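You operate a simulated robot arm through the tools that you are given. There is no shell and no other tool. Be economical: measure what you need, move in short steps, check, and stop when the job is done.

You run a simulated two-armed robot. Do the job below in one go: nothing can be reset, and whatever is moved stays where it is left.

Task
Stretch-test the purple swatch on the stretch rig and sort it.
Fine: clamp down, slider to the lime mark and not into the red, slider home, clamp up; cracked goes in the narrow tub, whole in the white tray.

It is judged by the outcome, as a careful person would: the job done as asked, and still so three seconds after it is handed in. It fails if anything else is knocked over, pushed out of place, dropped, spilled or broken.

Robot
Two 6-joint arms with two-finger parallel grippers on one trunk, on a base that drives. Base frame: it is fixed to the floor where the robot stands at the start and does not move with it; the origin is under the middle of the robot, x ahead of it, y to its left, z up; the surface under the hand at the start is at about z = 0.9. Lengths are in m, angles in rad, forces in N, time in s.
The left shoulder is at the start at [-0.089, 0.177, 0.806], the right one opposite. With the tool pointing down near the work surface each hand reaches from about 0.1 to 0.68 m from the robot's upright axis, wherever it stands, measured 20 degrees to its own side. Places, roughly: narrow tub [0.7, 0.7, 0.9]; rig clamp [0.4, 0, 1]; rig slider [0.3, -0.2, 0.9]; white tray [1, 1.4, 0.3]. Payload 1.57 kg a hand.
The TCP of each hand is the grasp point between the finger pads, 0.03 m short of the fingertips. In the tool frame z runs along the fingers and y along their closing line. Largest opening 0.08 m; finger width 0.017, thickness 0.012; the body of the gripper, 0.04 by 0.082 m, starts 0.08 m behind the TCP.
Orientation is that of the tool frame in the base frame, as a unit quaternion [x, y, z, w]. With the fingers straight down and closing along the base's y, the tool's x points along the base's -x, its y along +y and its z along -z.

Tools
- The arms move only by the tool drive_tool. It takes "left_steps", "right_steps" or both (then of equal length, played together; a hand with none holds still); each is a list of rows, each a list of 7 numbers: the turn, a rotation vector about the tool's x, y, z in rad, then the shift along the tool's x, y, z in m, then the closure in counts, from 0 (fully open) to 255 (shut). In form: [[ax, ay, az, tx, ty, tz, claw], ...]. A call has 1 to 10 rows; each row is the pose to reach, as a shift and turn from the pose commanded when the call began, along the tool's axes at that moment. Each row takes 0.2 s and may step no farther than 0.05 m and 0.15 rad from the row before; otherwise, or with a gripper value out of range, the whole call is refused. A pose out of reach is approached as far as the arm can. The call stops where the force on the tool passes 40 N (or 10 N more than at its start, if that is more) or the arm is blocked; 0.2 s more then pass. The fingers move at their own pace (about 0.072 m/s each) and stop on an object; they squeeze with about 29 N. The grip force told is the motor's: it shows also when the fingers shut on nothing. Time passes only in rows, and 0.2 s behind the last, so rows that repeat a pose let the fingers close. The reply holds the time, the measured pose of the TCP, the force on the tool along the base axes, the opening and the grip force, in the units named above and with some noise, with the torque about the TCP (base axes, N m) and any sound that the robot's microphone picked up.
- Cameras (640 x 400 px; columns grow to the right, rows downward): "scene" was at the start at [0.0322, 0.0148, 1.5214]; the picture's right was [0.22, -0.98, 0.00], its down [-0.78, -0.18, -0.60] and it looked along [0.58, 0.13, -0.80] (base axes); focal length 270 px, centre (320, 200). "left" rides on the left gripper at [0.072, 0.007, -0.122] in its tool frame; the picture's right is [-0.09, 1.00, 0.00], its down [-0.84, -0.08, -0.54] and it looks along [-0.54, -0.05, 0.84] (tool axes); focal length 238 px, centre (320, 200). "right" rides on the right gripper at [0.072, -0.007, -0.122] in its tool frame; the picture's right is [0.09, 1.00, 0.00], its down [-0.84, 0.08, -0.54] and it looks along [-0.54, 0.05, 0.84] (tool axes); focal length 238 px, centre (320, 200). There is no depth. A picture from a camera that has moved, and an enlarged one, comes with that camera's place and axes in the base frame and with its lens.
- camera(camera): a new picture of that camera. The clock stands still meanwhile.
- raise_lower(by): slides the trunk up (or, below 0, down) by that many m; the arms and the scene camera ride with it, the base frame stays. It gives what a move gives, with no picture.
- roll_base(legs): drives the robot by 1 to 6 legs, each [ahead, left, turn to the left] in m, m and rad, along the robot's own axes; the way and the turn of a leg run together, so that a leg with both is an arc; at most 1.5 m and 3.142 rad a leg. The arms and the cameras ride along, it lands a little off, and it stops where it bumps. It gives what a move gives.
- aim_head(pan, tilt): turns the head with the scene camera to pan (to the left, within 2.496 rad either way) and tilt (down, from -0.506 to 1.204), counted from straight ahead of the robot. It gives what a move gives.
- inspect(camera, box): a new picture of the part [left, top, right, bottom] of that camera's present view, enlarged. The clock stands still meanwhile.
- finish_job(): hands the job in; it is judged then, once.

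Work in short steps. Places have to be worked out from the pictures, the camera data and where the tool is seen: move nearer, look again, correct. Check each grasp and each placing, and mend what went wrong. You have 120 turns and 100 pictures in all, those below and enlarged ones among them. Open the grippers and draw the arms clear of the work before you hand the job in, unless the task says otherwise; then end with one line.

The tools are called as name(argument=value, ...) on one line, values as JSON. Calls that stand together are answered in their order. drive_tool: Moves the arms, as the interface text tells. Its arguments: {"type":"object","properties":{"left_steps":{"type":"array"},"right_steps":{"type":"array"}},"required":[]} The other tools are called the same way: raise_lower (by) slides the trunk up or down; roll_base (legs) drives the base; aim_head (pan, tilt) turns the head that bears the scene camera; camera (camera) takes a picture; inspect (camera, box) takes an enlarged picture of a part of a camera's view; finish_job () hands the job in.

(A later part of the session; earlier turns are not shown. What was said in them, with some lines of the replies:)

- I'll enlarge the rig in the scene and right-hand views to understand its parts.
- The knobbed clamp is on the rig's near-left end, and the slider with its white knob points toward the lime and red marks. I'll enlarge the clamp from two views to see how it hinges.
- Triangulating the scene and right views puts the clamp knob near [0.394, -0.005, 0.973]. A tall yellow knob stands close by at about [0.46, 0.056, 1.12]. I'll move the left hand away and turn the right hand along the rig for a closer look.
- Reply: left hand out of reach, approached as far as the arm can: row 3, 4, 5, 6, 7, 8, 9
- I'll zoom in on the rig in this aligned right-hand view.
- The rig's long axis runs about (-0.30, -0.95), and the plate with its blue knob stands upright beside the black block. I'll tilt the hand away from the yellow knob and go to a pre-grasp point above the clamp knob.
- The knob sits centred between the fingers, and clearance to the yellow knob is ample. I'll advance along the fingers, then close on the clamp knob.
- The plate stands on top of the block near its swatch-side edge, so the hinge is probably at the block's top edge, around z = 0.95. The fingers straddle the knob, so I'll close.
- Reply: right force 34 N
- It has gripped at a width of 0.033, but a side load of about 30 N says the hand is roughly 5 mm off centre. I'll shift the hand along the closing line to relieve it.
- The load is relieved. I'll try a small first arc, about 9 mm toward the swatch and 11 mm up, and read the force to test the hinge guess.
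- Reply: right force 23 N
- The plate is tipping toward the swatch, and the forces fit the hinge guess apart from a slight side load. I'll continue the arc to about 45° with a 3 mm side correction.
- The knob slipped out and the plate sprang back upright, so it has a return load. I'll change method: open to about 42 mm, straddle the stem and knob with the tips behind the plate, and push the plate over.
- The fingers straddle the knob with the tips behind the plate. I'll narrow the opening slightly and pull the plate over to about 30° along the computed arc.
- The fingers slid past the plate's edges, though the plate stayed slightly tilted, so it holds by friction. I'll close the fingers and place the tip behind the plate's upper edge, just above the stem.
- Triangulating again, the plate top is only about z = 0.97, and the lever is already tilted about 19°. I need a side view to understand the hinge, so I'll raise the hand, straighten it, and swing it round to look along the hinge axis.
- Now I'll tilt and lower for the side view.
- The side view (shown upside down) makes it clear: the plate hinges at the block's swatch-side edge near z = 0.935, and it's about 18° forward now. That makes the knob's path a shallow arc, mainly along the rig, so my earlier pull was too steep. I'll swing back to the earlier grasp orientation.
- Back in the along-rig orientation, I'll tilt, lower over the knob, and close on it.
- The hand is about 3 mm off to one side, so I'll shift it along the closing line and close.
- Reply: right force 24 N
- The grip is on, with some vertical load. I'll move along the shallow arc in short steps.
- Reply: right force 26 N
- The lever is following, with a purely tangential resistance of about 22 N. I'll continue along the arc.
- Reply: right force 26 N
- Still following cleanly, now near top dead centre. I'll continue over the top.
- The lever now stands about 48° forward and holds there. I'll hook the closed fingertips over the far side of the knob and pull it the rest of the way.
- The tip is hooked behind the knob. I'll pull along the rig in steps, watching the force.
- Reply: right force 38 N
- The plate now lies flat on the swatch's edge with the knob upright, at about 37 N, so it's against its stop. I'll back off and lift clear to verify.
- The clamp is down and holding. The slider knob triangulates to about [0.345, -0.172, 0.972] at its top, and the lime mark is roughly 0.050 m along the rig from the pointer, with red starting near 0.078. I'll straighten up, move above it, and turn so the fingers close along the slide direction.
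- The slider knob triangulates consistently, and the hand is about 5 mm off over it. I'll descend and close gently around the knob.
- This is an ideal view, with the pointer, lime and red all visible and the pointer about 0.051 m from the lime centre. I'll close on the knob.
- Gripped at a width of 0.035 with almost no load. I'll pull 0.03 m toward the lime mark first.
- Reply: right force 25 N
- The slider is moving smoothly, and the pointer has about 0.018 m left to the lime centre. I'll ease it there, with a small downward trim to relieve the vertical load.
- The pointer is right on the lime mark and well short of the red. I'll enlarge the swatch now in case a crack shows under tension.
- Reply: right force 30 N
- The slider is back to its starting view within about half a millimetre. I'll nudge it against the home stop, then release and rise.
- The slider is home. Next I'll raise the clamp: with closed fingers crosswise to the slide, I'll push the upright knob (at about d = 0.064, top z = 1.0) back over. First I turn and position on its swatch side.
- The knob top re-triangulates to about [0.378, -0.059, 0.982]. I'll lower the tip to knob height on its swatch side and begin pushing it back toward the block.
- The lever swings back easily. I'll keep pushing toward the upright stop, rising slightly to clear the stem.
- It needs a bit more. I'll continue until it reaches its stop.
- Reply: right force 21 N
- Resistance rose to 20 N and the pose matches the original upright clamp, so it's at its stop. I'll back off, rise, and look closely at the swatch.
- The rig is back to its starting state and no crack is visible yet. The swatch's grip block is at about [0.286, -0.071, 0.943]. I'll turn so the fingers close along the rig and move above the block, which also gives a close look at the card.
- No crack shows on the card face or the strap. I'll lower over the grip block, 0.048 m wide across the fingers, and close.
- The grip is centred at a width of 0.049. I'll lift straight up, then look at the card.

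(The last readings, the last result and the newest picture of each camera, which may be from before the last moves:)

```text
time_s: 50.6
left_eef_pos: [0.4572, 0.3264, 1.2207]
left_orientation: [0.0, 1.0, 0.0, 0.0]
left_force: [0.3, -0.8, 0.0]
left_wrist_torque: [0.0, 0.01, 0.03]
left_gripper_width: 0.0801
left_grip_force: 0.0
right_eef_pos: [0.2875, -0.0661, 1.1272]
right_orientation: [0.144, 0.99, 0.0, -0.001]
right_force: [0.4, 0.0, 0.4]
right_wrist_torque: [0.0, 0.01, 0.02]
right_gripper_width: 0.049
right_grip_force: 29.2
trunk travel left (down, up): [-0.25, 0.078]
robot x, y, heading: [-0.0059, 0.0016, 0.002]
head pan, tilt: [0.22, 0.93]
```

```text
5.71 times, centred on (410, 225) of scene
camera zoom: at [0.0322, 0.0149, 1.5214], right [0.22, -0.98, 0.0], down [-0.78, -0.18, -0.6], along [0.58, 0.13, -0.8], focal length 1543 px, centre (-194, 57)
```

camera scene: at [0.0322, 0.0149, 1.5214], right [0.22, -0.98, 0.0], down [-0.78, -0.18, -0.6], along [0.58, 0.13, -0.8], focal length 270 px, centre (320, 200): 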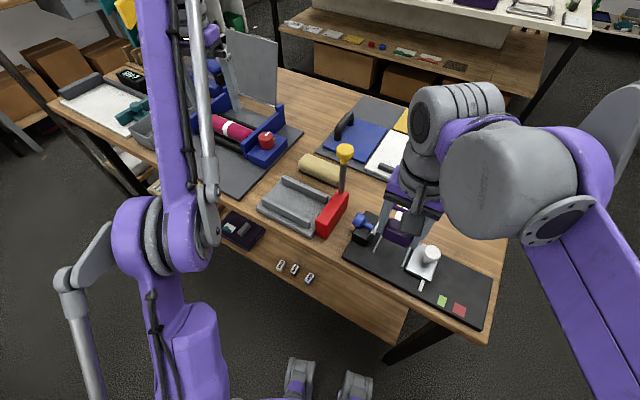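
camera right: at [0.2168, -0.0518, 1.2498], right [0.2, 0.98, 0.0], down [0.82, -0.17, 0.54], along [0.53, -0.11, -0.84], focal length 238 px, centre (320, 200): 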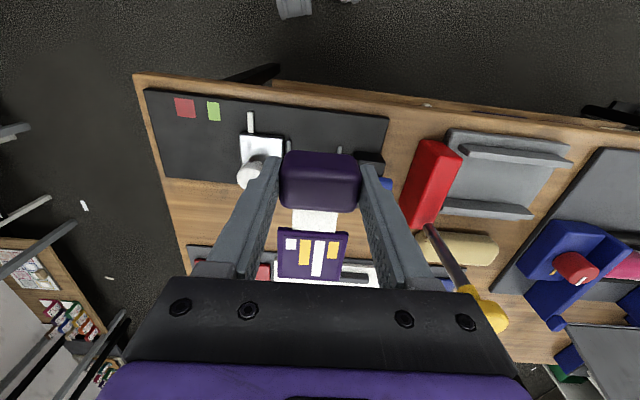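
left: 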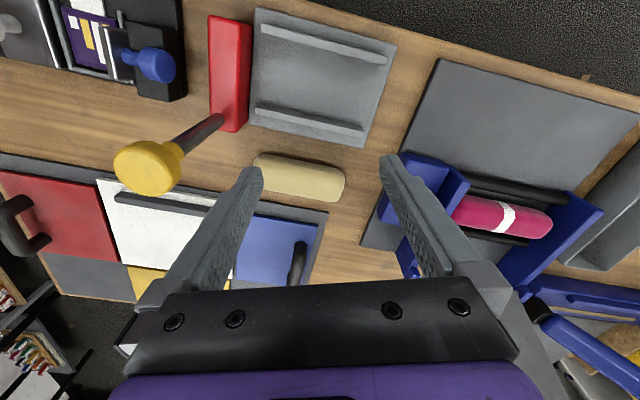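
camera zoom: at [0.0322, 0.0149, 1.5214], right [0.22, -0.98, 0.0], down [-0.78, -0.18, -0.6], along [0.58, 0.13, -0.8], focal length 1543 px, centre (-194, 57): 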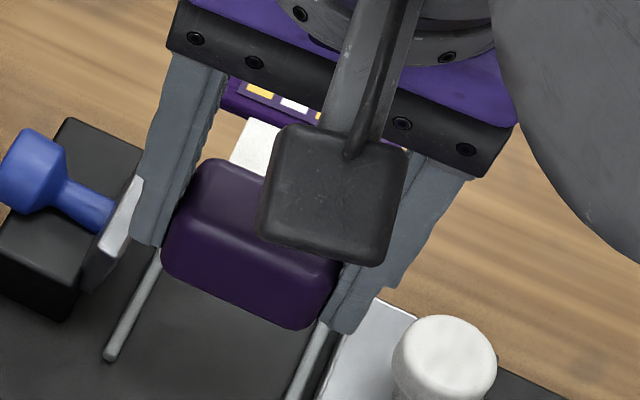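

There's no crack on the top face and none was heard. Before sorting, I'll roll the hand so the underside faces the head camera and check that too.

drive_tool(right_steps=[[-0.14, 0, 0, -0.006, -0.015, -0.015, 255], [-0.28, 0, 0, -0.012, -0.03, -0.03, 255], [-0.42, 0, 0, -0.018, -0.045, -0.045, 255], [-0.56, 0, 0, -0.024, -0.06, -0.06, 255], [-0.7, 0, 0, -0.03, -0.075, -0.073, 255], [-0.84, 0, 0, -0.036, -0.09, -0.073, 255], [-0.98, 0, 0, -0.042, -0.105, -0.073, 255], [-1.12, 0, 0, -0.048, -0.12, -0.073, 255], [-1.26, 0, 0, -0.054, -0.135, -0.073, 255], [-1.4, 0, 0, -0.056, -0.144, -0.073, 255]])

camera(camera="scene")

```text
time_s: 52.8
left_eef_pos: [0.4569, 0.3262, 1.2207]
left_orientation: [0.0, 1.0, 0.0, 0.0]
left_force: [-0.6, 0.9, 0.1]
left_wrist_torque: [0.01, 0.0, 0.02]
left_gripper_width: 0.08
left_grip_force: 0.0
right_eef_pos: [0.3035, -0.2137, 1.1993]
right_orientation: [0.111, 0.756, 0.638, 0.095]
right_force: [-0.3, -0.6, 0.6]
right_wrist_torque: [0.02, 0.02, 0.02]
right_gripper_width: 0.0488
right_grip_force: 29.0
right hand out of reach, approached as far as the arm can: row 10
trunk travel left (down, up): [-0.25, 0.078]
robot x, y, heading: [-0.0002, 0.0011, 0.004]
head pan, tilt: [0.22, 0.93]
```

```text
35 pictures are left
camera scene: at [0.0325, 0.0146, 1.5214], right [0.22, -0.98, 0.0], down [-0.78, -0.18, -0.6], along [0.58, 0.13, -0.8], focal length 270 px, centre (320, 200)
```

scene: 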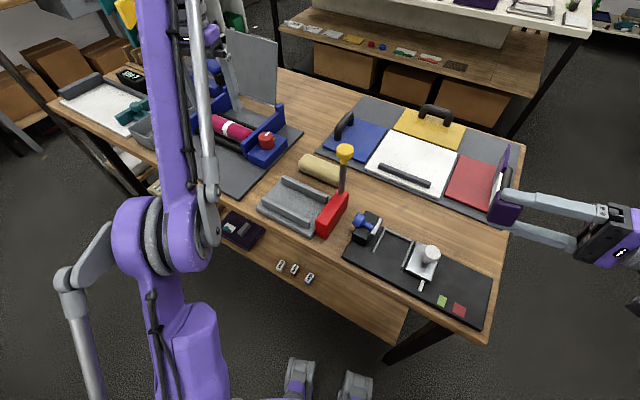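

inspect(camera="scene", box=[470, 130, 550, 240])

```text
3.64 times, centred on (510, 185) of scene
camera zoom: at [0.0325, 0.0146, 1.5214], right [0.22, -0.98, 0.0], down [-0.78, -0.18, -0.6], along [0.58, 0.13, -0.8], focal length 982 px, centre (-371, 254)
```

zoom: 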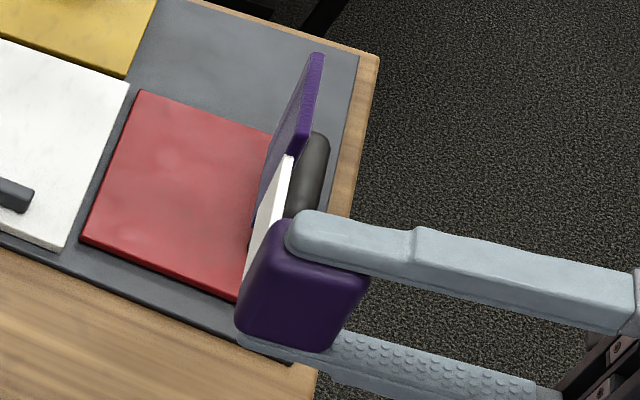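

The view is nearly edge-on, so I'll turn the hand a bit about the vertical to open up the underside.

drive_tool(right_steps=[[0, 0.14, 0, 0, 0, 0, 255], [0, 0.28, 0, 0, 0, 0, 255], [0, 0.42, 0, 0, 0, 0, 255], [0, 0.56, 0, 0, 0, 0, 255], [0, 0.7, 0, 0, 0, 0, 255]])

inspect(camera="scene", box=[440, 120, 560, 240])

```text
time_s: 54.0
left_eef_pos: [0.4576, 0.3279, 1.2212]
left_orientation: [0.001, 1.0, 0.0, 0.0]
left_force: [0.1, -0.6, 0.1]
left_wrist_torque: [0.01, 0.02, -0.01]
left_gripper_width: 0.08
left_grip_force: 0.0
right_eef_pos: [0.3541, -0.019, 1.1854]
right_orientation: [-0.102, 0.751, 0.634, -0.156]
right_force: [-0.1, -1.1, -0.8]
right_wrist_torque: [0.01, 0.01, 0.0]
right_gripper_width: 0.0486
right_grip_force: 29.1
right hand out of reach, approached as far as the arm can: row 1, 2, 3, 4, 5
trunk travel left (down, up): [-0.25, 0.078]
robot x, y, heading: [-0.0001, 0.0009, 0.002]
head pan, tilt: [0.22, 0.93]
```

```text
3.33 times, centred on (500, 180) of scene
camera zoom: at [0.0328, 0.0155, 1.5214], right [0.22, -0.98, 0.0], down [-0.78, -0.18, -0.6], along [0.58, 0.13, -0.8], focal length 900 px, centre (-280, 267)
```

zoom: 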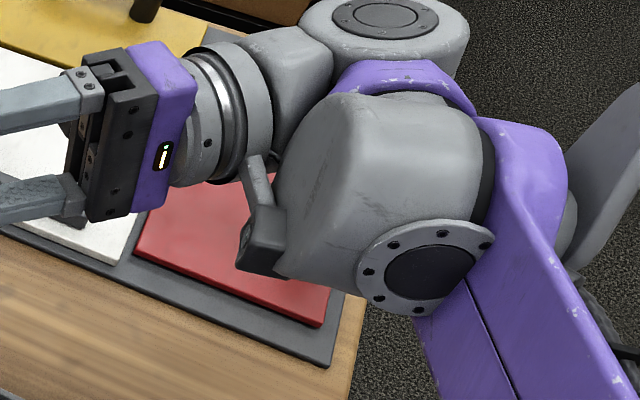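

The arm approached a different point because that pose was out of reach, and it's now nearer the yellow knob. I'll check the whole scene before moving again.

camera(camera="scene")

inspect(camera="scene", box=[340, 90, 460, 210])

```text
32 pictures are left
camera scene: at [0.0328, 0.0155, 1.5214], right [0.22, -0.98, 0.0], down [-0.78, -0.18, -0.6], along [0.58, 0.13, -0.8], focal length 270 px, centre (320, 200)
```

scene: 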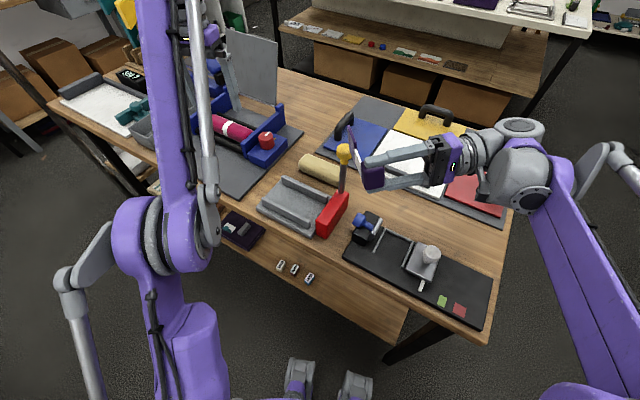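

```text
3.33 times, centred on (400, 150) of scene
camera zoom: at [0.0328, 0.0155, 1.5214], right [0.22, -0.98, 0.0], down [-0.78, -0.18, -0.6], along [0.58, 0.13, -0.8], focal length 900 px, centre (53, 367)
```

zoom: 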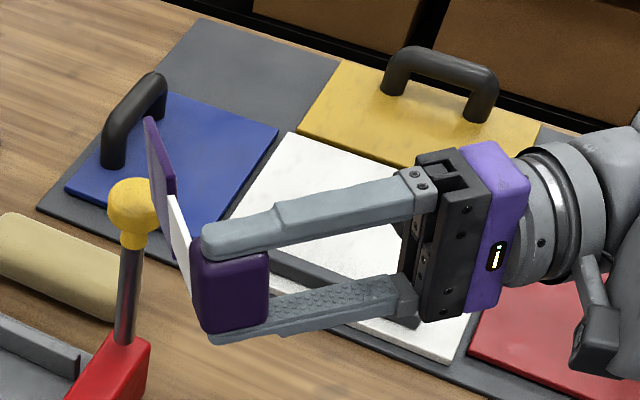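

No contact: forces are nil and the yellow stick hasn't moved. I'll first raise a little to see how the commanded pose behaves.

drive_tool(right_steps=[[0, -0.1, 0, 0, 0.03, -0.02, 255]])

inspect(camera="scene", box=[340, 110, 440, 190])

```text
time_s: 54.4
left_eef_pos: [0.4559, 0.3257, 1.2212]
left_orientation: [0.0, 1.0, 0.0, 0.0]
left_force: [0.0, 0.0, -0.6]
left_wrist_torque: [0.03, 0.02, 0.0]
left_gripper_width: 0.0802
left_grip_force: 0.0
right_eef_pos: [0.3677, -0.0365, 1.2197]
right_orientation: [-0.083, 0.751, 0.642, -0.134]
right_force: [0.4, 0.1, -0.6]
right_wrist_torque: [0.03, -0.01, 0.02]
right_gripper_width: 0.0486
right_grip_force: 28.8
trunk travel left (down, up): [-0.25, 0.078]
robot x, y, heading: [0.0005, -0.0021, 0.005]
head pan, tilt: [0.22, 0.93]
```

```text
5.00 times, centred on (390, 150) of scene
camera zoom: at [0.0318, 0.0143, 1.5214], right [0.22, -0.98, 0.0], down [-0.78, -0.17, -0.6], along [0.58, 0.13, -0.8], focal length 1350 px, centre (-30, 450)
```

zoom: 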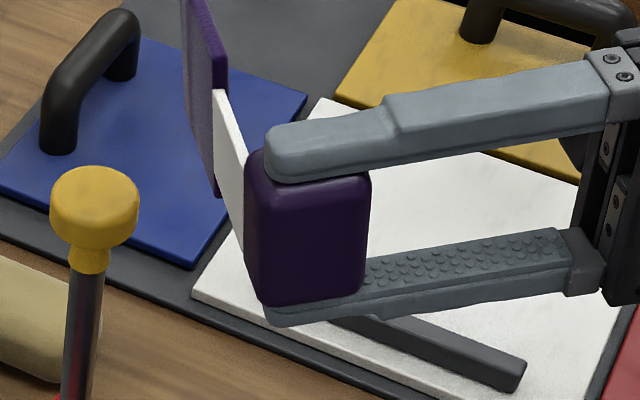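

The next command is relative to where the hand actually is, good. I'll retreat from the yellow knob and roll a little further so the underside faces up toward the head camera.

drive_tool(right_steps=[[0, -0.05, 0, 0, 0.0, -0.03, 255], [-0.12, -0.05, 0, 0, 0.0, -0.06, 255], [-0.24, -0.05, 0, 0, 0.0, -0.07, 255], [-0.36, -0.05, 0, 0, 0.0, -0.07, 255], [-0.48, -0.05, 0, 0, 0.0, -0.07, 255]])

camera(camera="scene")

```text
time_s: 55.2
left_eef_pos: [0.4563, 0.3275, 1.2209]
left_orientation: [0.0, 1.0, 0.0, 0.0]
left_force: [0.1, -0.6, 0.4]
left_wrist_torque: [-0.02, -0.02, -0.03]
left_gripper_width: 0.0803
left_grip_force: 0.0
right_eef_pos: [0.4032, -0.0555, 1.2296]
right_orientation: [-0.051, 0.691, 0.712, -0.117]
right_force: [1.7, 3.1, -0.4]
right_wrist_torque: [0.02, -0.03, 0.01]
right_gripper_width: 0.0487
right_grip_force: 29.1
right hand out of reach, approached as far as the arm can: row 2, 3
trunk travel left (down, up): [-0.25, 0.078]
robot x, y, heading: [-0.0013, -0.0015, -0.004]
head pan, tilt: [0.22, 0.93]
stopped in row 3 (right hand): the force on the tool passed its limit at 48 N (the readings are from after the stop); the commanded pose is now the measured one
```

```text
29 pictures are left
camera scene: at [0.032, 0.0147, 1.5214], right [0.22, -0.98, 0.0], down [-0.78, -0.18, -0.6], along [0.58, 0.13, -0.8], focal length 270 px, centre (320, 200)
```

scene: 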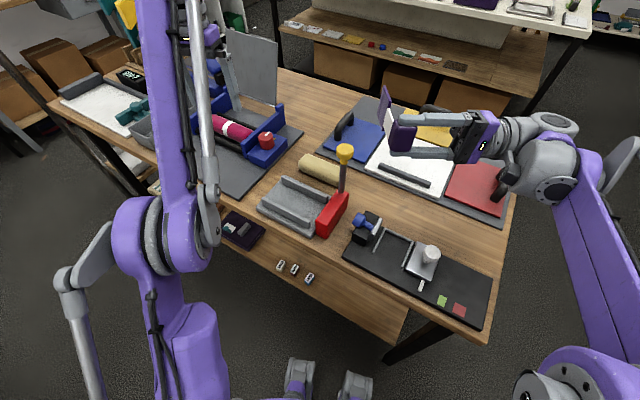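

Nothing appears to have been touched, so the stop was likely an arm-configuration jerk. I'll look at the underside from here.

inspect(camera="scene", box=[360, 70, 440, 170])

```text
4.00 times, centred on (400, 120) of scene
camera zoom: at [0.032, 0.0147, 1.5214], right [0.22, -0.98, 0.0], down [-0.78, -0.18, -0.6], along [0.58, 0.13, -0.8], focal length 1080 px, centre (0, 520)
```

zoom: 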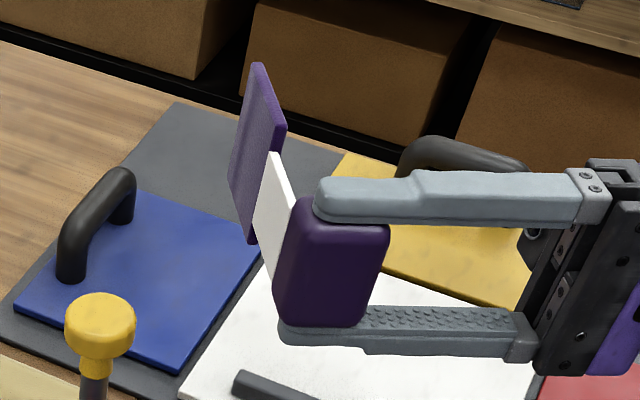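

The underside is clean as well and no crack sound was heard, so the swatch is whole and goes in the white tray. I'll bring the hand back to vertical, away from the yellow knob.

drive_tool(right_steps=[[0.14, 0, 0, 0.01, 0, -0.02, 255], [0.28, 0, 0, 0.02, 0, -0.04, 255], [0.42, 0, 0, 0.03, 0, -0.06, 255], [0.56, 0, 0, 0.04, 0, -0.08, 255], [0.7, 0, 0, 0.05, 0, -0.1, 255], [0.84, 0, 0, 0.06, 0, -0.11, 255], [0.98, 0, 0, 0.06, 0, -0.11, 255], [1.12, 0, 0, 0.06, 0, -0.11, 255], [1.26, 0, 0, 0.06, 0, -0.11, 255], [1.4, 0, 0, 0.06, 0, -0.11, 255]])

aim_head(pan=0.9, tilt=0.7)

camera(camera="scene")

```text
time_s: 57.4
left_eef_pos: [0.4565, 0.3255, 1.2213]
left_orientation: [-0.001, 1.0, 0.0, 0.0]
left_force: [-0.4, 0.7, -0.6]
left_wrist_torque: [-0.03, -0.02, -0.01]
left_gripper_width: 0.0799
left_grip_force: 0.0
right_eef_pos: [0.3695, -0.1761, 1.2307]
right_orientation: [-0.115, 0.987, 0.099, -0.056]
right_force: [-0.5, -0.4, -0.3]
right_wrist_torque: [0.02, 0.0, 0.02]
right_gripper_width: 0.0488
right_grip_force: 29.0
right hand out of reach, approached as far as the arm can: row 1, 2, 3
trunk travel left (down, up): [-0.25, 0.078]
robot x, y, heading: [-0.0011, 0.0004, 0.0]
head pan, tilt: [0.22, 0.93]
```

```text
time_s: 58.4
left_eef_pos: [0.4559, 0.327, 1.2203]
left_orientation: [0.001, 1.0, 0.0, 0.0]
left_force: [-0.1, -0.2, 0.2]
left_wrist_torque: [0.02, 0.01, 0.0]
left_gripper_width: 0.0798
left_grip_force: 0.0
right_eef_pos: [0.3688, -0.1767, 1.231]
right_orientation: [-0.113, 0.987, 0.101, -0.056]
right_force: [0.0, 0.6, -0.2]
right_wrist_torque: [0.01, -0.01, 0.0]
right_gripper_width: 0.0487
right_grip_force: 29.1
trunk travel left (down, up): [-0.25, 0.078]
robot x, y, heading: [0.0032, 0.0014, 0.001]
head pan, tilt: [0.901, 0.7]
```

```text
27 pictures are left
camera scene: at [0.0131, 0.0652, 1.5398], right [0.78, -0.62, 0.0], down [-0.4, -0.5, -0.76], along [0.48, 0.6, -0.64], focal length 270 px, centre (320, 200)
```

scene: 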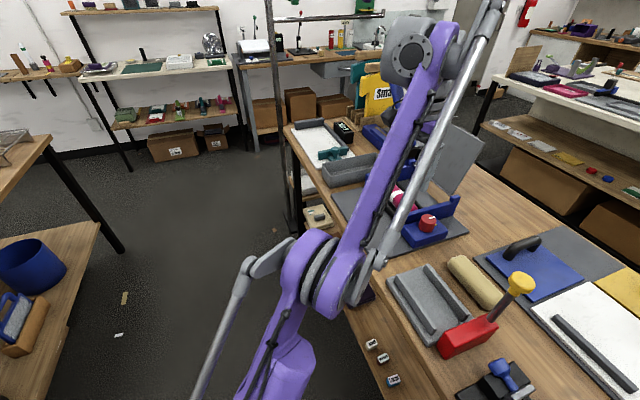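

The left arm blocks part of this view. I'll zoom in where the white tray shows beside the table's left end.

inspect(camera="scene", box=[240, 90, 400, 250])

```text
2.50 times, centred on (320, 170) of scene
camera zoom: at [0.0131, 0.0652, 1.5398], right [0.78, -0.62, 0.0], down [-0.4, -0.5, -0.76], along [0.48, 0.6, -0.64], focal length 675 px, centre (320, 275)
```

zoom: 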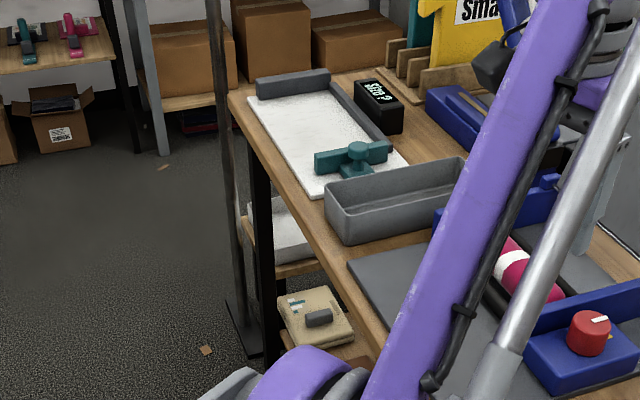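

The tray sits on a low shelf beyond the table's left end, behind a thin upright post near [0.8, 1.44]. I'll back away from the table so the arms clear everything, then strafe left and look again.

roll_base(legs=[[-0.25, 0, 0], [0, 1.0, 0]])

aim_head(pan=0.5, tilt=0.65)

camera(camera="scene")

```text
time_s: 69.1
left_eef_pos: [0.1926, 1.3497, 1.2202]
left_orientation: [-0.007, 1.0, -0.001, 0.0]
left_force: [0.5, -0.3, 0.5]
left_wrist_torque: [0.01, 0.01, 0.03]
left_gripper_width: 0.0801
left_grip_force: 0.0
right_eef_pos: [0.1113, 0.846, 1.2301]
right_orientation: [-0.12, 0.986, 0.1, -0.058]
right_force: [0.5, -0.2, -0.7]
right_wrist_torque: [0.01, 0.02, -0.02]
right_gripper_width: 0.0488
right_grip_force: 29.6
trunk travel left (down, up): [-0.25, 0.078]
robot x, y, heading: [-0.262, 1.0152, 0.014]
head pan, tilt: [0.901, 0.7]
```

```text
time_s: 70.0
left_eef_pos: [0.1914, 1.3486, 1.2202]
left_orientation: [-0.007, 1.0, 0.0, 0.001]
left_force: [0.1, 0.7, -0.4]
left_wrist_torque: [0.0, -0.01, -0.02]
left_gripper_width: 0.0801
left_grip_force: 0.1
right_eef_pos: [0.1131, 0.8447, 1.2308]
right_orientation: [-0.121, 0.986, 0.1, -0.057]
right_force: [-0.3, 0.1, -0.6]
right_wrist_torque: [0.0, 0.05, 0.04]
right_gripper_width: 0.0485
right_grip_force: 28.8
trunk travel left (down, up): [-0.25, 0.078]
robot x, y, heading: [-0.2592, 1.0184, 0.014]
head pan, tilt: [0.499, 0.649]
```

```text
25 pictures are left
camera scene: at [-0.2245, 1.0576, 1.5441], right [0.49, -0.87, 0.0], down [-0.53, -0.3, -0.8], along [0.69, 0.39, -0.6], focal length 270 px, centre (320, 200)
```

scene: 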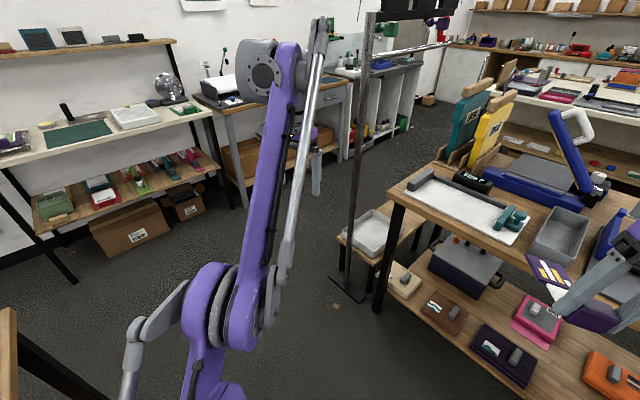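

Now I can see it clearly: the white tray is on a low stool near [1.05, 1.39, 0.32], and the post is at [0.77, 1.43]. I'll turn to face -y and go around behind the post, so I can approach the tray from its open side.

roll_base(legs=[[0, 0, -1.584], [-0.38, 0.41, 0], [-0.75, 0.2, 0]])

aim_head(pan=0.5, tilt=0.6)

camera(camera="scene")

```text
time_s: 81.7
left_eef_pos: [0.6782, 1.6804, 1.2214]
left_orientation: [0.715, 0.699, 0.001, 0.0]
left_force: [-0.7, -0.4, 0.9]
left_wrist_torque: [0.04, 0.03, -0.04]
left_gripper_width: 0.08
left_grip_force: 0.1
right_eef_pos: [0.1773, 1.779, 1.231]
right_orientation: [0.626, 0.772, 0.11, 0.031]
right_force: [-0.5, -0.2, -0.1]
right_wrist_torque: [0.0, 0.02, -0.02]
right_gripper_width: 0.0486
right_grip_force: 28.9
trunk travel left (down, up): [-0.25, 0.078]
robot x, y, heading: [0.3618, 2.1462, -1.596]
head pan, tilt: [0.499, 0.649]
```

```text
time_s: 82.4
left_eef_pos: [0.677, 1.6798, 1.2206]
left_orientation: [0.715, 0.699, 0.0, 0.0]
left_force: [0.0, 0.8, -0.9]
left_wrist_torque: [-0.02, 0.01, 0.02]
left_gripper_width: 0.0801
left_grip_force: 0.1
right_eef_pos: [0.1767, 1.7786, 1.23]
right_orientation: [0.626, 0.771, 0.11, 0.032]
right_force: [-0.1, 0.5, 0.2]
right_wrist_torque: [-0.03, 0.0, 0.01]
right_gripper_width: 0.0491
right_grip_force: 29.1
trunk travel left (down, up): [-0.25, 0.078]
robot x, y, heading: [0.3606, 2.1442, -1.594]
head pan, tilt: [0.499, 0.6]
```

```text
24 pictures are left
camera scene: at [0.4034, 2.1046, 1.5484], right [-0.89, -0.46, 0.0], down [-0.26, 0.5, -0.83], along [0.38, -0.73, -0.57], focal length 270 px, centre (320, 200)
```

scene: 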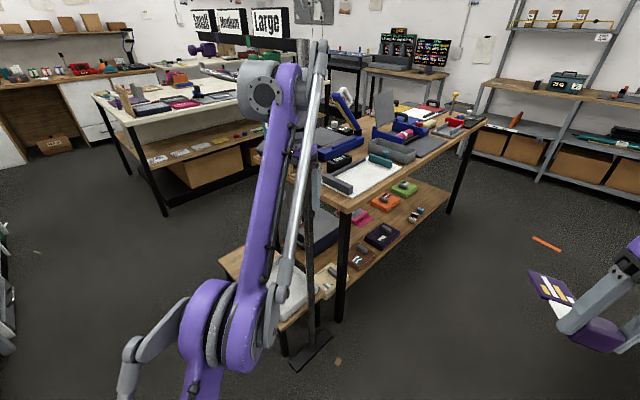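

The route ahead is clear. I'll strafe to robot-left, beside the stool, and look again.

roll_base(legs=[[0, 0.84, 0.02]])

aim_head(pan=-0.3, tilt=0.95)

camera(camera="scene")

```text
time_s: 90.0
left_eef_pos: [1.5107, 1.6728, 1.221]
left_orientation: [0.709, 0.705, 0.0, -0.001]
left_force: [-0.4, -0.1, 0.2]
left_wrist_torque: [0.01, 0.01, 0.0]
left_gripper_width: 0.0802
left_grip_force: 0.1
right_eef_pos: [1.0089, 1.7623, 1.2325]
right_orientation: [0.619, 0.777, 0.111, 0.031]
right_force: [-0.3, -0.3, -0.4]
right_wrist_torque: [0.0, 0.02, 0.02]
right_gripper_width: 0.0488
right_grip_force: 28.5
trunk travel left (down, up): [-0.25, 0.078]
robot x, y, heading: [1.1832, 2.1324, -1.577]
head pan, tilt: [0.499, 0.6]
```

```text
time_s: 91.1
left_eef_pos: [1.5106, 1.6739, 1.2199]
left_orientation: [0.71, 0.704, 0.0, 0.0]
left_force: [0.4, 0.1, 1.3]
left_wrist_torque: [0.0, 0.01, -0.01]
left_gripper_width: 0.0802
left_grip_force: 0.1
right_eef_pos: [1.0095, 1.7626, 1.2303]
right_orientation: [0.62, 0.776, 0.111, 0.031]
right_force: [-0.2, 0.0, -0.1]
right_wrist_torque: [0.01, 0.0, 0.0]
right_gripper_width: 0.0486
right_grip_force: 29.1
trunk travel left (down, up): [-0.25, 0.078]
robot x, y, heading: [1.1877, 2.1284, -1.578]
head pan, tilt: [-0.3, 0.949]
```

```text
23 pictures are left
camera scene: at [1.1663, 2.1016, 1.52], right [-0.95, 0.3, 0.0], down [0.24, 0.78, -0.58], along [-0.18, -0.56, -0.81], focal length 270 px, centre (320, 200)
```

scene: 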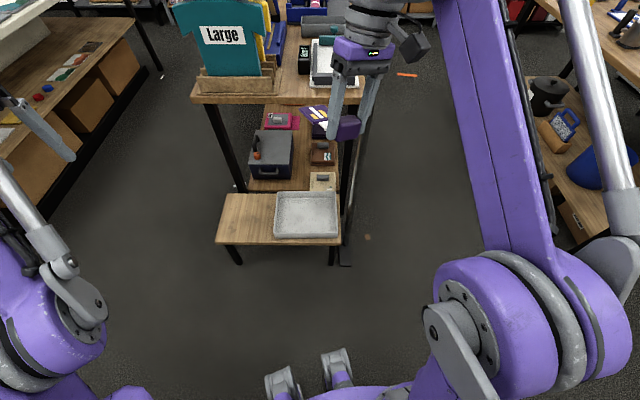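

This is a clear view: the tray spans about x 0.83–1.15, y 1.20–1.47, with the post near its far-right corner at [0.82, 1.46]. Before moving in, I'll look higher to see what the post carries.

aim_head(pan=-0.35, tilt=0.25)

camera(camera="scene")

```text
time_s: 92.2
left_eef_pos: [1.511, 1.6734, 1.2215]
left_orientation: [0.709, 0.705, 0.0, 0.0]
left_force: [0.3, 0.2, 0.7]
left_wrist_torque: [-0.01, 0.01, -0.03]
left_gripper_width: 0.0801
left_grip_force: 0.0
right_eef_pos: [1.0084, 1.7629, 1.2292]
right_orientation: [0.619, 0.776, 0.111, 0.031]
right_force: [0.1, -0.3, -0.5]
right_wrist_torque: [0.02, 0.01, -0.02]
right_gripper_width: 0.0486
right_grip_force: 29.0
trunk travel left (down, up): [-0.25, 0.078]
robot x, y, heading: [1.1853, 2.1283, -1.576]
head pan, tilt: [-0.351, 0.25]
```

```text
22 pictures are left
camera scene: at [1.1555, 2.0834, 1.5806], right [-0.94, 0.35, 0.0], down [0.09, 0.23, -0.97], along [-0.34, -0.91, -0.25], focal length 270 px, centre (320, 200)
```

scene: 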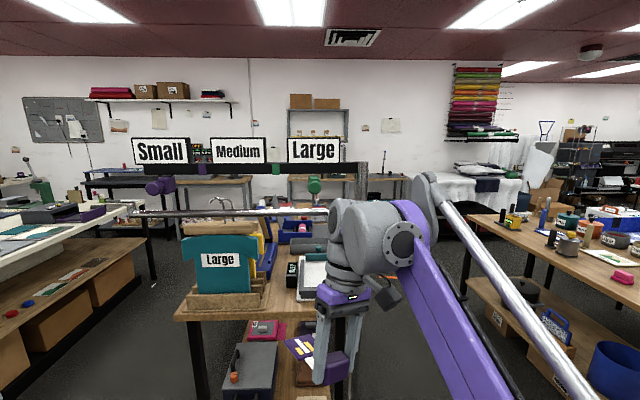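

The post carries a double rail at about z = 1.37–1.48 running right over the tray, so the arms must come in beneath it. I'll lower the trunk here first, then drop the right hand and tuck the left.

raise_lower(by=-0.245)

drive_tool(right_steps=[[0.1, -0.045, 0, 0, 0, 0.04, 255], [0.211, -0.09, 0, 0, 0, 0.08, 255], [0.211, -0.09, 0, 0, 0, 0.12, 255], [0.211, -0.09, 0, 0, 0, 0.16, 255], [0.211, -0.09, 0, 0, 0, 0.2, 255], [0.211, -0.09, 0, 0, 0, 0.24, 255], [0.211, -0.09, 0, 0, 0, 0.28, 255]], left_steps=[[0, 0, 0, 0.02, 0, 0.02, 0], [0, 0, 0, 0.04, 0, 0.04, 0], [0, 0, 0, 0.06, 0, 0.06, 0], [0, 0, 0, 0.08, 0, 0.08, 0], [0, 0, 0, 0.1, 0, 0.1, 0], [0, 0, 0, 0.12, 0, 0.12, 0], [0, 0, 0, 0.14, 0, 0.12, 0]])

aim_head(pan=-0.35, tilt=0.7)

camera(camera="scene")

```text
time_s: 94.8
left_eef_pos: [1.5119, 1.6473, 0.9332]
left_orientation: [0.709, 0.704, 0.029, -0.027]
left_force: [0.6, -0.6, -0.1]
left_wrist_torque: [0.0, -0.01, -0.02]
left_gripper_width: 0.0799
left_grip_force: 0.1
right_eef_pos: [1.0098, 1.7635, 0.9861]
right_orientation: [0.62, 0.776, 0.11, 0.031]
right_force: [-0.5, 0.7, -0.6]
right_wrist_torque: [-0.02, -0.03, 0.01]
right_gripper_width: 0.0486
right_grip_force: 29.4
trunk travel left (down, up): [-0.005, 0.323]
robot x, y, heading: [1.1906, 2.1312, -1.578]
head pan, tilt: [-0.351, 0.25]
```

```text
time_s: 96.3
left_eef_pos: [1.5131, 1.7963, 0.8254]
left_orientation: [0.709, 0.704, 0.028, -0.028]
left_force: [0.0, 0.3, 0.0]
left_wrist_torque: [0.03, -0.02, 0.02]
left_gripper_width: 0.0798
left_grip_force: 0.0
right_eef_pos: [1.0633, 1.7994, 0.7088]
right_orientation: [0.624, 0.781, 0.0, 0.002]
right_force: [1.1, 0.4, 0.2]
right_wrist_torque: [0.02, 0.0, 0.0]
right_gripper_width: 0.0486
right_grip_force: 29.0
trunk travel left (down, up): [-0.005, 0.323]
robot x, y, heading: [1.1857, 2.1311, -1.57]
head pan, tilt: [-0.351, 0.25]
```

```text
time_s: 97.2
left_eef_pos: [1.5124, 1.7966, 0.8252]
left_orientation: [0.709, 0.704, 0.028, -0.028]
left_force: [-0.7, 1.0, -0.6]
left_wrist_torque: [0.02, 0.0, 0.03]
left_gripper_width: 0.08
left_grip_force: 0.1
right_eef_pos: [1.0636, 1.8008, 0.711]
right_orientation: [0.624, 0.782, 0.001, 0.002]
right_force: [-0.3, 0.6, -0.1]
right_wrist_torque: [-0.02, -0.02, -0.03]
right_gripper_width: 0.0485
right_grip_force: 29.1
trunk travel left (down, up): [-0.005, 0.323]
robot x, y, heading: [1.1872, 2.1346, -1.577]
head pan, tilt: [-0.351, 0.7]
```

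```text
21 pictures are left
camera scene: at [1.1582, 2.0418, 1.2922], right [-0.94, 0.35, 0.0], down [0.22, 0.6, -0.77], along [-0.27, -0.72, -0.64], focal length 270 px, centre (320, 200)
```

scene: 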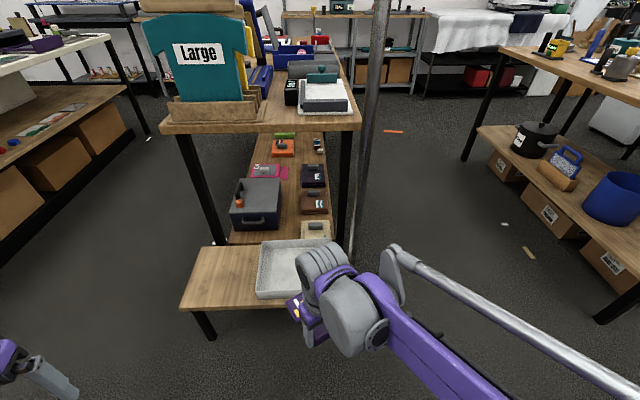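

The hand is vertical and low, well below the rail, and the tray's centre refines to about [1.0, 1.335]. I'll drive ahead 0.28 m.

roll_base(legs=[[0.28, 0, 0]])

camera(camera="scene")

camera(camera="right")

```text
time_s: 99.2
left_eef_pos: [1.5104, 1.5104, 0.8237]
left_orientation: [0.709, 0.704, 0.029, -0.029]
left_force: [0.3, 0.2, 0.5]
left_wrist_torque: [0.03, -0.02, -0.01]
left_gripper_width: 0.08
left_grip_force: 0.0
right_eef_pos: [1.062, 1.5144, 0.7098]
right_orientation: [0.624, 0.782, 0.001, 0.0]
right_force: [0.4, 0.1, -0.1]
right_wrist_torque: [0.02, -0.03, 0.01]
right_gripper_width: 0.0487
right_grip_force: 29.0
trunk travel left (down, up): [-0.005, 0.323]
robot x, y, heading: [1.1858, 1.8433, -1.581]
head pan, tilt: [-0.351, 0.7]
```

```text
20 pictures are left
camera scene: at [1.1565, 1.7561, 1.2921], right [-0.94, 0.35, 0.0], down [0.22, 0.6, -0.76], along [-0.27, -0.72, -0.64], focal length 270 px, centre (320, 200)
```

scene: 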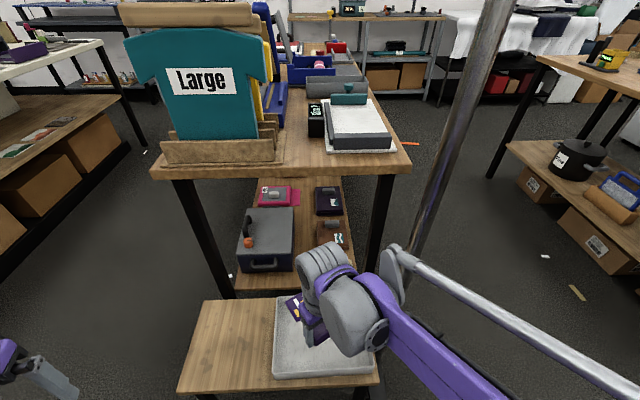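

```text
19 pictures are left
camera right: at [1.0386, 1.5823, 0.8319], right [0.95, 0.31, 0.0], down [0.26, -0.8, 0.54], along [0.17, -0.52, -0.84], focal length 238 px, centre (320, 200)
```

right: 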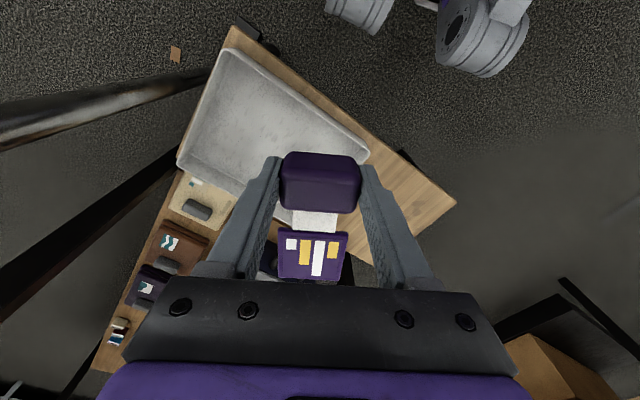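

The tray's corners put its centre near [1.0, 1.358], and the post stays clear to the right. I'll move over it so the swatch will be centred, and lower to about 0.10 m above the floor of the tray.

drive_tool(right_steps=[[0, 0, 0, -0.03, -0.03, 0.0, 255], [0, 0, 0, -0.06, -0.06, 0.02, 255], [0, 0, 0, -0.0926, -0.085, 0.045, 255], [0, 0, 0, -0.0926, -0.085, 0.09, 255], [0, 0, 0, -0.0926, -0.085, 0.135, 255], [0, 0, 0, -0.0926, -0.085, 0.18, 255], [0, 0, 0, -0.0926, -0.085, 0.225, 255], [0, 0, 0, -0.0926, -0.085, 0.26, 255]])

camera(camera="right")

camera(camera="scene")

```text
time_s: 101.0
left_eef_pos: [1.5107, 1.5103, 0.8237]
left_orientation: [0.708, 0.705, 0.029, -0.029]
left_force: [0.2, 0.3, -0.4]
left_wrist_torque: [0.01, -0.03, -0.01]
left_gripper_width: 0.0802
left_grip_force: 0.0
right_eef_pos: [1.0029, 1.4068, 0.4468]
right_orientation: [0.624, 0.781, 0.0, 0.0]
right_force: [0.4, 0.0, -0.5]
right_wrist_torque: [0.03, 0.02, -0.03]
right_gripper_width: 0.0489
right_grip_force: 29.1
trunk travel left (down, up): [-0.005, 0.323]
robot x, y, heading: [1.1862, 1.852, -1.579]
head pan, tilt: [-0.351, 0.7]
```

```text
18 pictures are left
camera right: at [0.98, 1.4738, 0.5694], right [0.95, 0.31, 0.0], down [0.26, -0.8, 0.54], along [0.17, -0.52, -0.84], focal length 238 px, centre (320, 200)
```

right: 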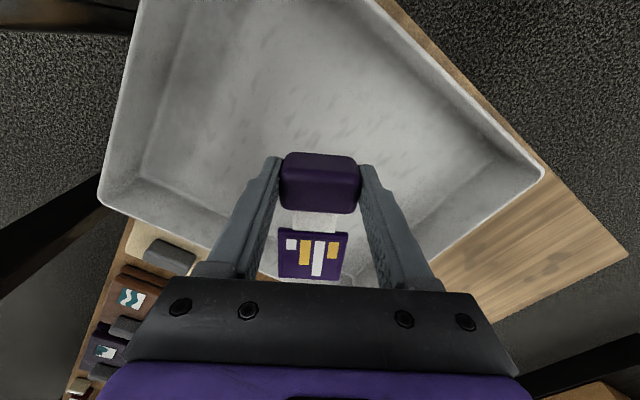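

```text
17 pictures are left
camera scene: at [1.1565, 1.7562, 1.2921], right [-0.94, 0.35, 0.0], down [0.22, 0.6, -0.76], along [-0.27, -0.72, -0.64], focal length 270 px, centre (320, 200)
```

scene: 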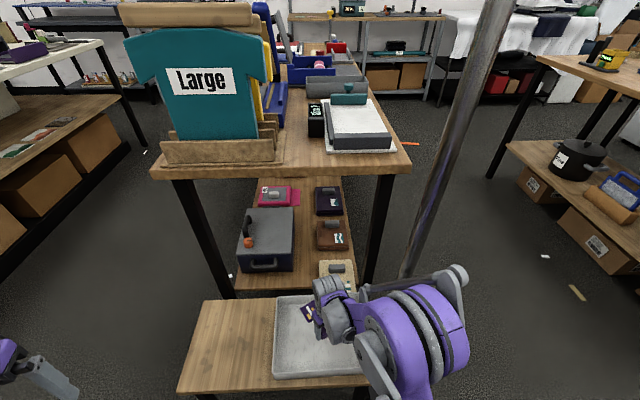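

Centred well, with the card tip about 6 cm from the back rim. I'll shift back 15 mm for balance and lower slowly toward the floor of the tray.

drive_tool(right_steps=[[0, 0, 0, 0.015, 0, 0.02, 255], [0, 0, 0, 0.015, 0, 0.045, 255], [0, 0, 0, 0.015, 0, 0.065, 255], [0, 0, 0, 0.015, 0, 0.08, 255]])

inspect(camera="right", box=[220, 100, 420, 300])

```text
time_s: 102.0
left_eef_pos: [1.5104, 1.5112, 0.8248]
left_orientation: [0.708, 0.705, 0.03, -0.029]
left_force: [-0.4, -1.3, 0.4]
left_wrist_torque: [-0.01, 0.02, 0.0]
left_gripper_width: 0.0802
left_grip_force: 0.1
right_eef_pos: [0.9986, 1.4185, 0.3683]
right_orientation: [0.624, 0.782, 0.0, 0.001]
right_force: [-0.4, -0.5, 5.5]
right_wrist_torque: [-0.63, -0.07, 0.07]
right_gripper_width: 0.0487
right_grip_force: 28.5
trunk travel left (down, up): [-0.005, 0.323]
robot x, y, heading: [1.185, 1.8473, -1.575]
head pan, tilt: [-0.351, 0.7]
```

```text
2.00 times, centred on (320, 200) of right
camera zoom: at [0.9752, 1.4874, 0.4904], right [0.95, 0.31, 0.0], down [0.26, -0.8, 0.54], along [0.17, -0.52, -0.84], focal length 477 px, centre (320, 200)
```

zoom: 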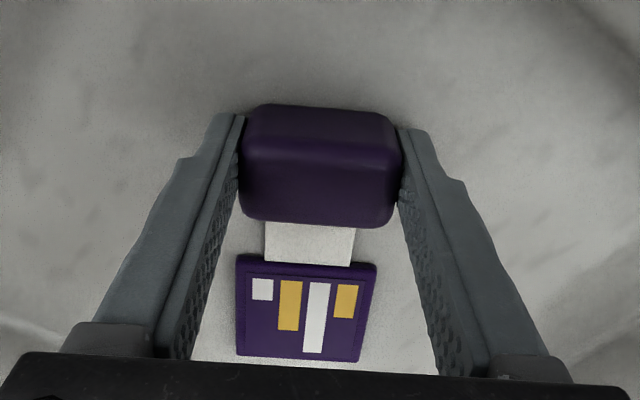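

A 5.5 N upward force with torque at the card end says the swatch has touched the tray floor. I'll ease down a few millimetres so the block is nearly resting, then open slowly.

drive_tool(right_steps=[[0, 0, 0, 0, 0, 0.003, 255], [0, 0, 0, 0, 0, 0.006, 255]])

```text
time_s: 102.6
left_eef_pos: [1.5117, 1.5103, 0.8239]
left_orientation: [0.708, 0.705, 0.028, -0.028]
left_force: [0.5, -0.3, -0.1]
left_wrist_torque: [0.02, 0.02, 0.0]
left_gripper_width: 0.08
left_grip_force: 0.1
right_eef_pos: [0.9995, 1.4207, 0.367]
right_orientation: [0.624, 0.781, 0.001, 0.001]
right_force: [0.4, 1.1, 24.3]
right_wrist_torque: [0.05, 0.07, -0.02]
right_gripper_width: 0.0489
right_grip_force: 28.9
trunk travel left (down, up): [-0.005, 0.323]
robot x, y, heading: [1.1847, 1.8472, -1.576]
head pan, tilt: [-0.351, 0.7]
stopped in row 2 (right hand): the force on the tool passed its limit at 55 N (the readings are from after the stop); the commanded pose is now the measured one
```

The block is now resting flat, with force up and no torque. I'll open the fingers, rise, and check.

drive_tool(right_steps=[[0, 0, 0, 0, 0, -0.002, 200], [0, 0, 0, 0, 0, -0.002, 80], [0, 0, 0, 0, 0, -0.002, 0], [0, 0, 0, 0, 0, -0.002, 0], [0, 0, 0, 0, 0, -0.03, 0], [0, 0, 0, 0, 0, -0.07, 0], [0, 0, 0, 0, 0, -0.12, 0], [0, 0, 0, 0, 0, -0.17, 0]])

camera(camera="right")

```text
time_s: 104.4
left_eef_pos: [1.511, 1.5101, 0.8266]
left_orientation: [0.708, 0.705, 0.028, -0.029]
left_force: [0.3, -0.2, -0.3]
left_wrist_torque: [0.02, 0.03, 0.04]
left_gripper_width: 0.0801
left_grip_force: 0.1
right_eef_pos: [0.9991, 1.422, 0.5355]
right_orientation: [0.624, 0.782, 0.0, 0.002]
right_force: [0.4, 0.5, -0.6]
right_wrist_torque: [0.01, -0.01, -0.01]
right_gripper_width: 0.0801
right_grip_force: 0.1
trunk travel left (down, up): [-0.005, 0.323]
robot x, y, heading: [1.1889, 1.847, -1.577]
head pan, tilt: [-0.351, 0.7]
```

```text
15 pictures are left
camera right: at [0.9757, 1.4906, 0.6578], right [0.95, 0.31, 0.0], down [0.26, -0.8, 0.54], along [0.17, -0.52, -0.84], focal length 238 px, centre (320, 200)
```

right: 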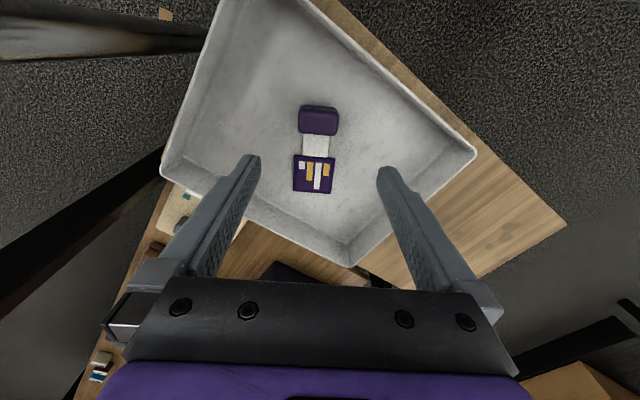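

The swatch lies flat in the white tray. I'll back the robot away so the arms are clear.

roll_base(legs=[[-0.28, 0, 0]])

camera(camera="scene")

```text
time_s: 106.4
left_eef_pos: [1.5126, 1.7912, 0.8241]
left_orientation: [0.707, 0.706, 0.029, -0.028]
left_force: [0.0, -0.6, 0.2]
left_wrist_torque: [-0.02, 0.03, -0.02]
left_gripper_width: 0.0804
left_grip_force: 0.0
right_eef_pos: [1.0019, 1.7007, 0.536]
right_orientation: [0.622, 0.783, 0.001, 0.001]
right_force: [0.4, 0.3, 0.3]
right_wrist_torque: [-0.01, -0.01, -0.03]
right_gripper_width: 0.08
right_grip_force: 0.1
trunk travel left (down, up): [-0.005, 0.323]
robot x, y, heading: [1.1865, 2.1239, -1.576]
head pan, tilt: [-0.351, 0.7]
```

```text
14 pictures are left
camera scene: at [1.1579, 2.036, 1.2922], right [-0.94, 0.35, 0.0], down [0.22, 0.6, -0.77], along [-0.26, -0.72, -0.64], focal length 270 px, centre (320, 200)
```

scene: 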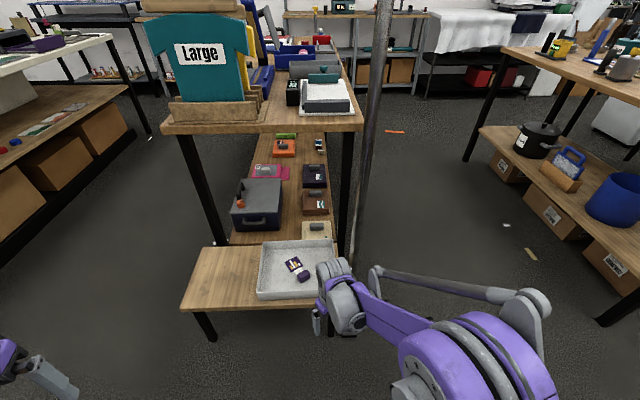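

The swatch is in the tray, nothing else is disturbed, the grippers are open and both arms are clear, so I'm handing it in.

finish_job()

```text
The job is handed in.
```

The purple swatch came through the stretch test whole: I saw no crack on either face (the underside only at an angle) and heard none, so it is in the white tray. I pulled the slider to the lime mark and short of the red, and left it home with the clamp up.
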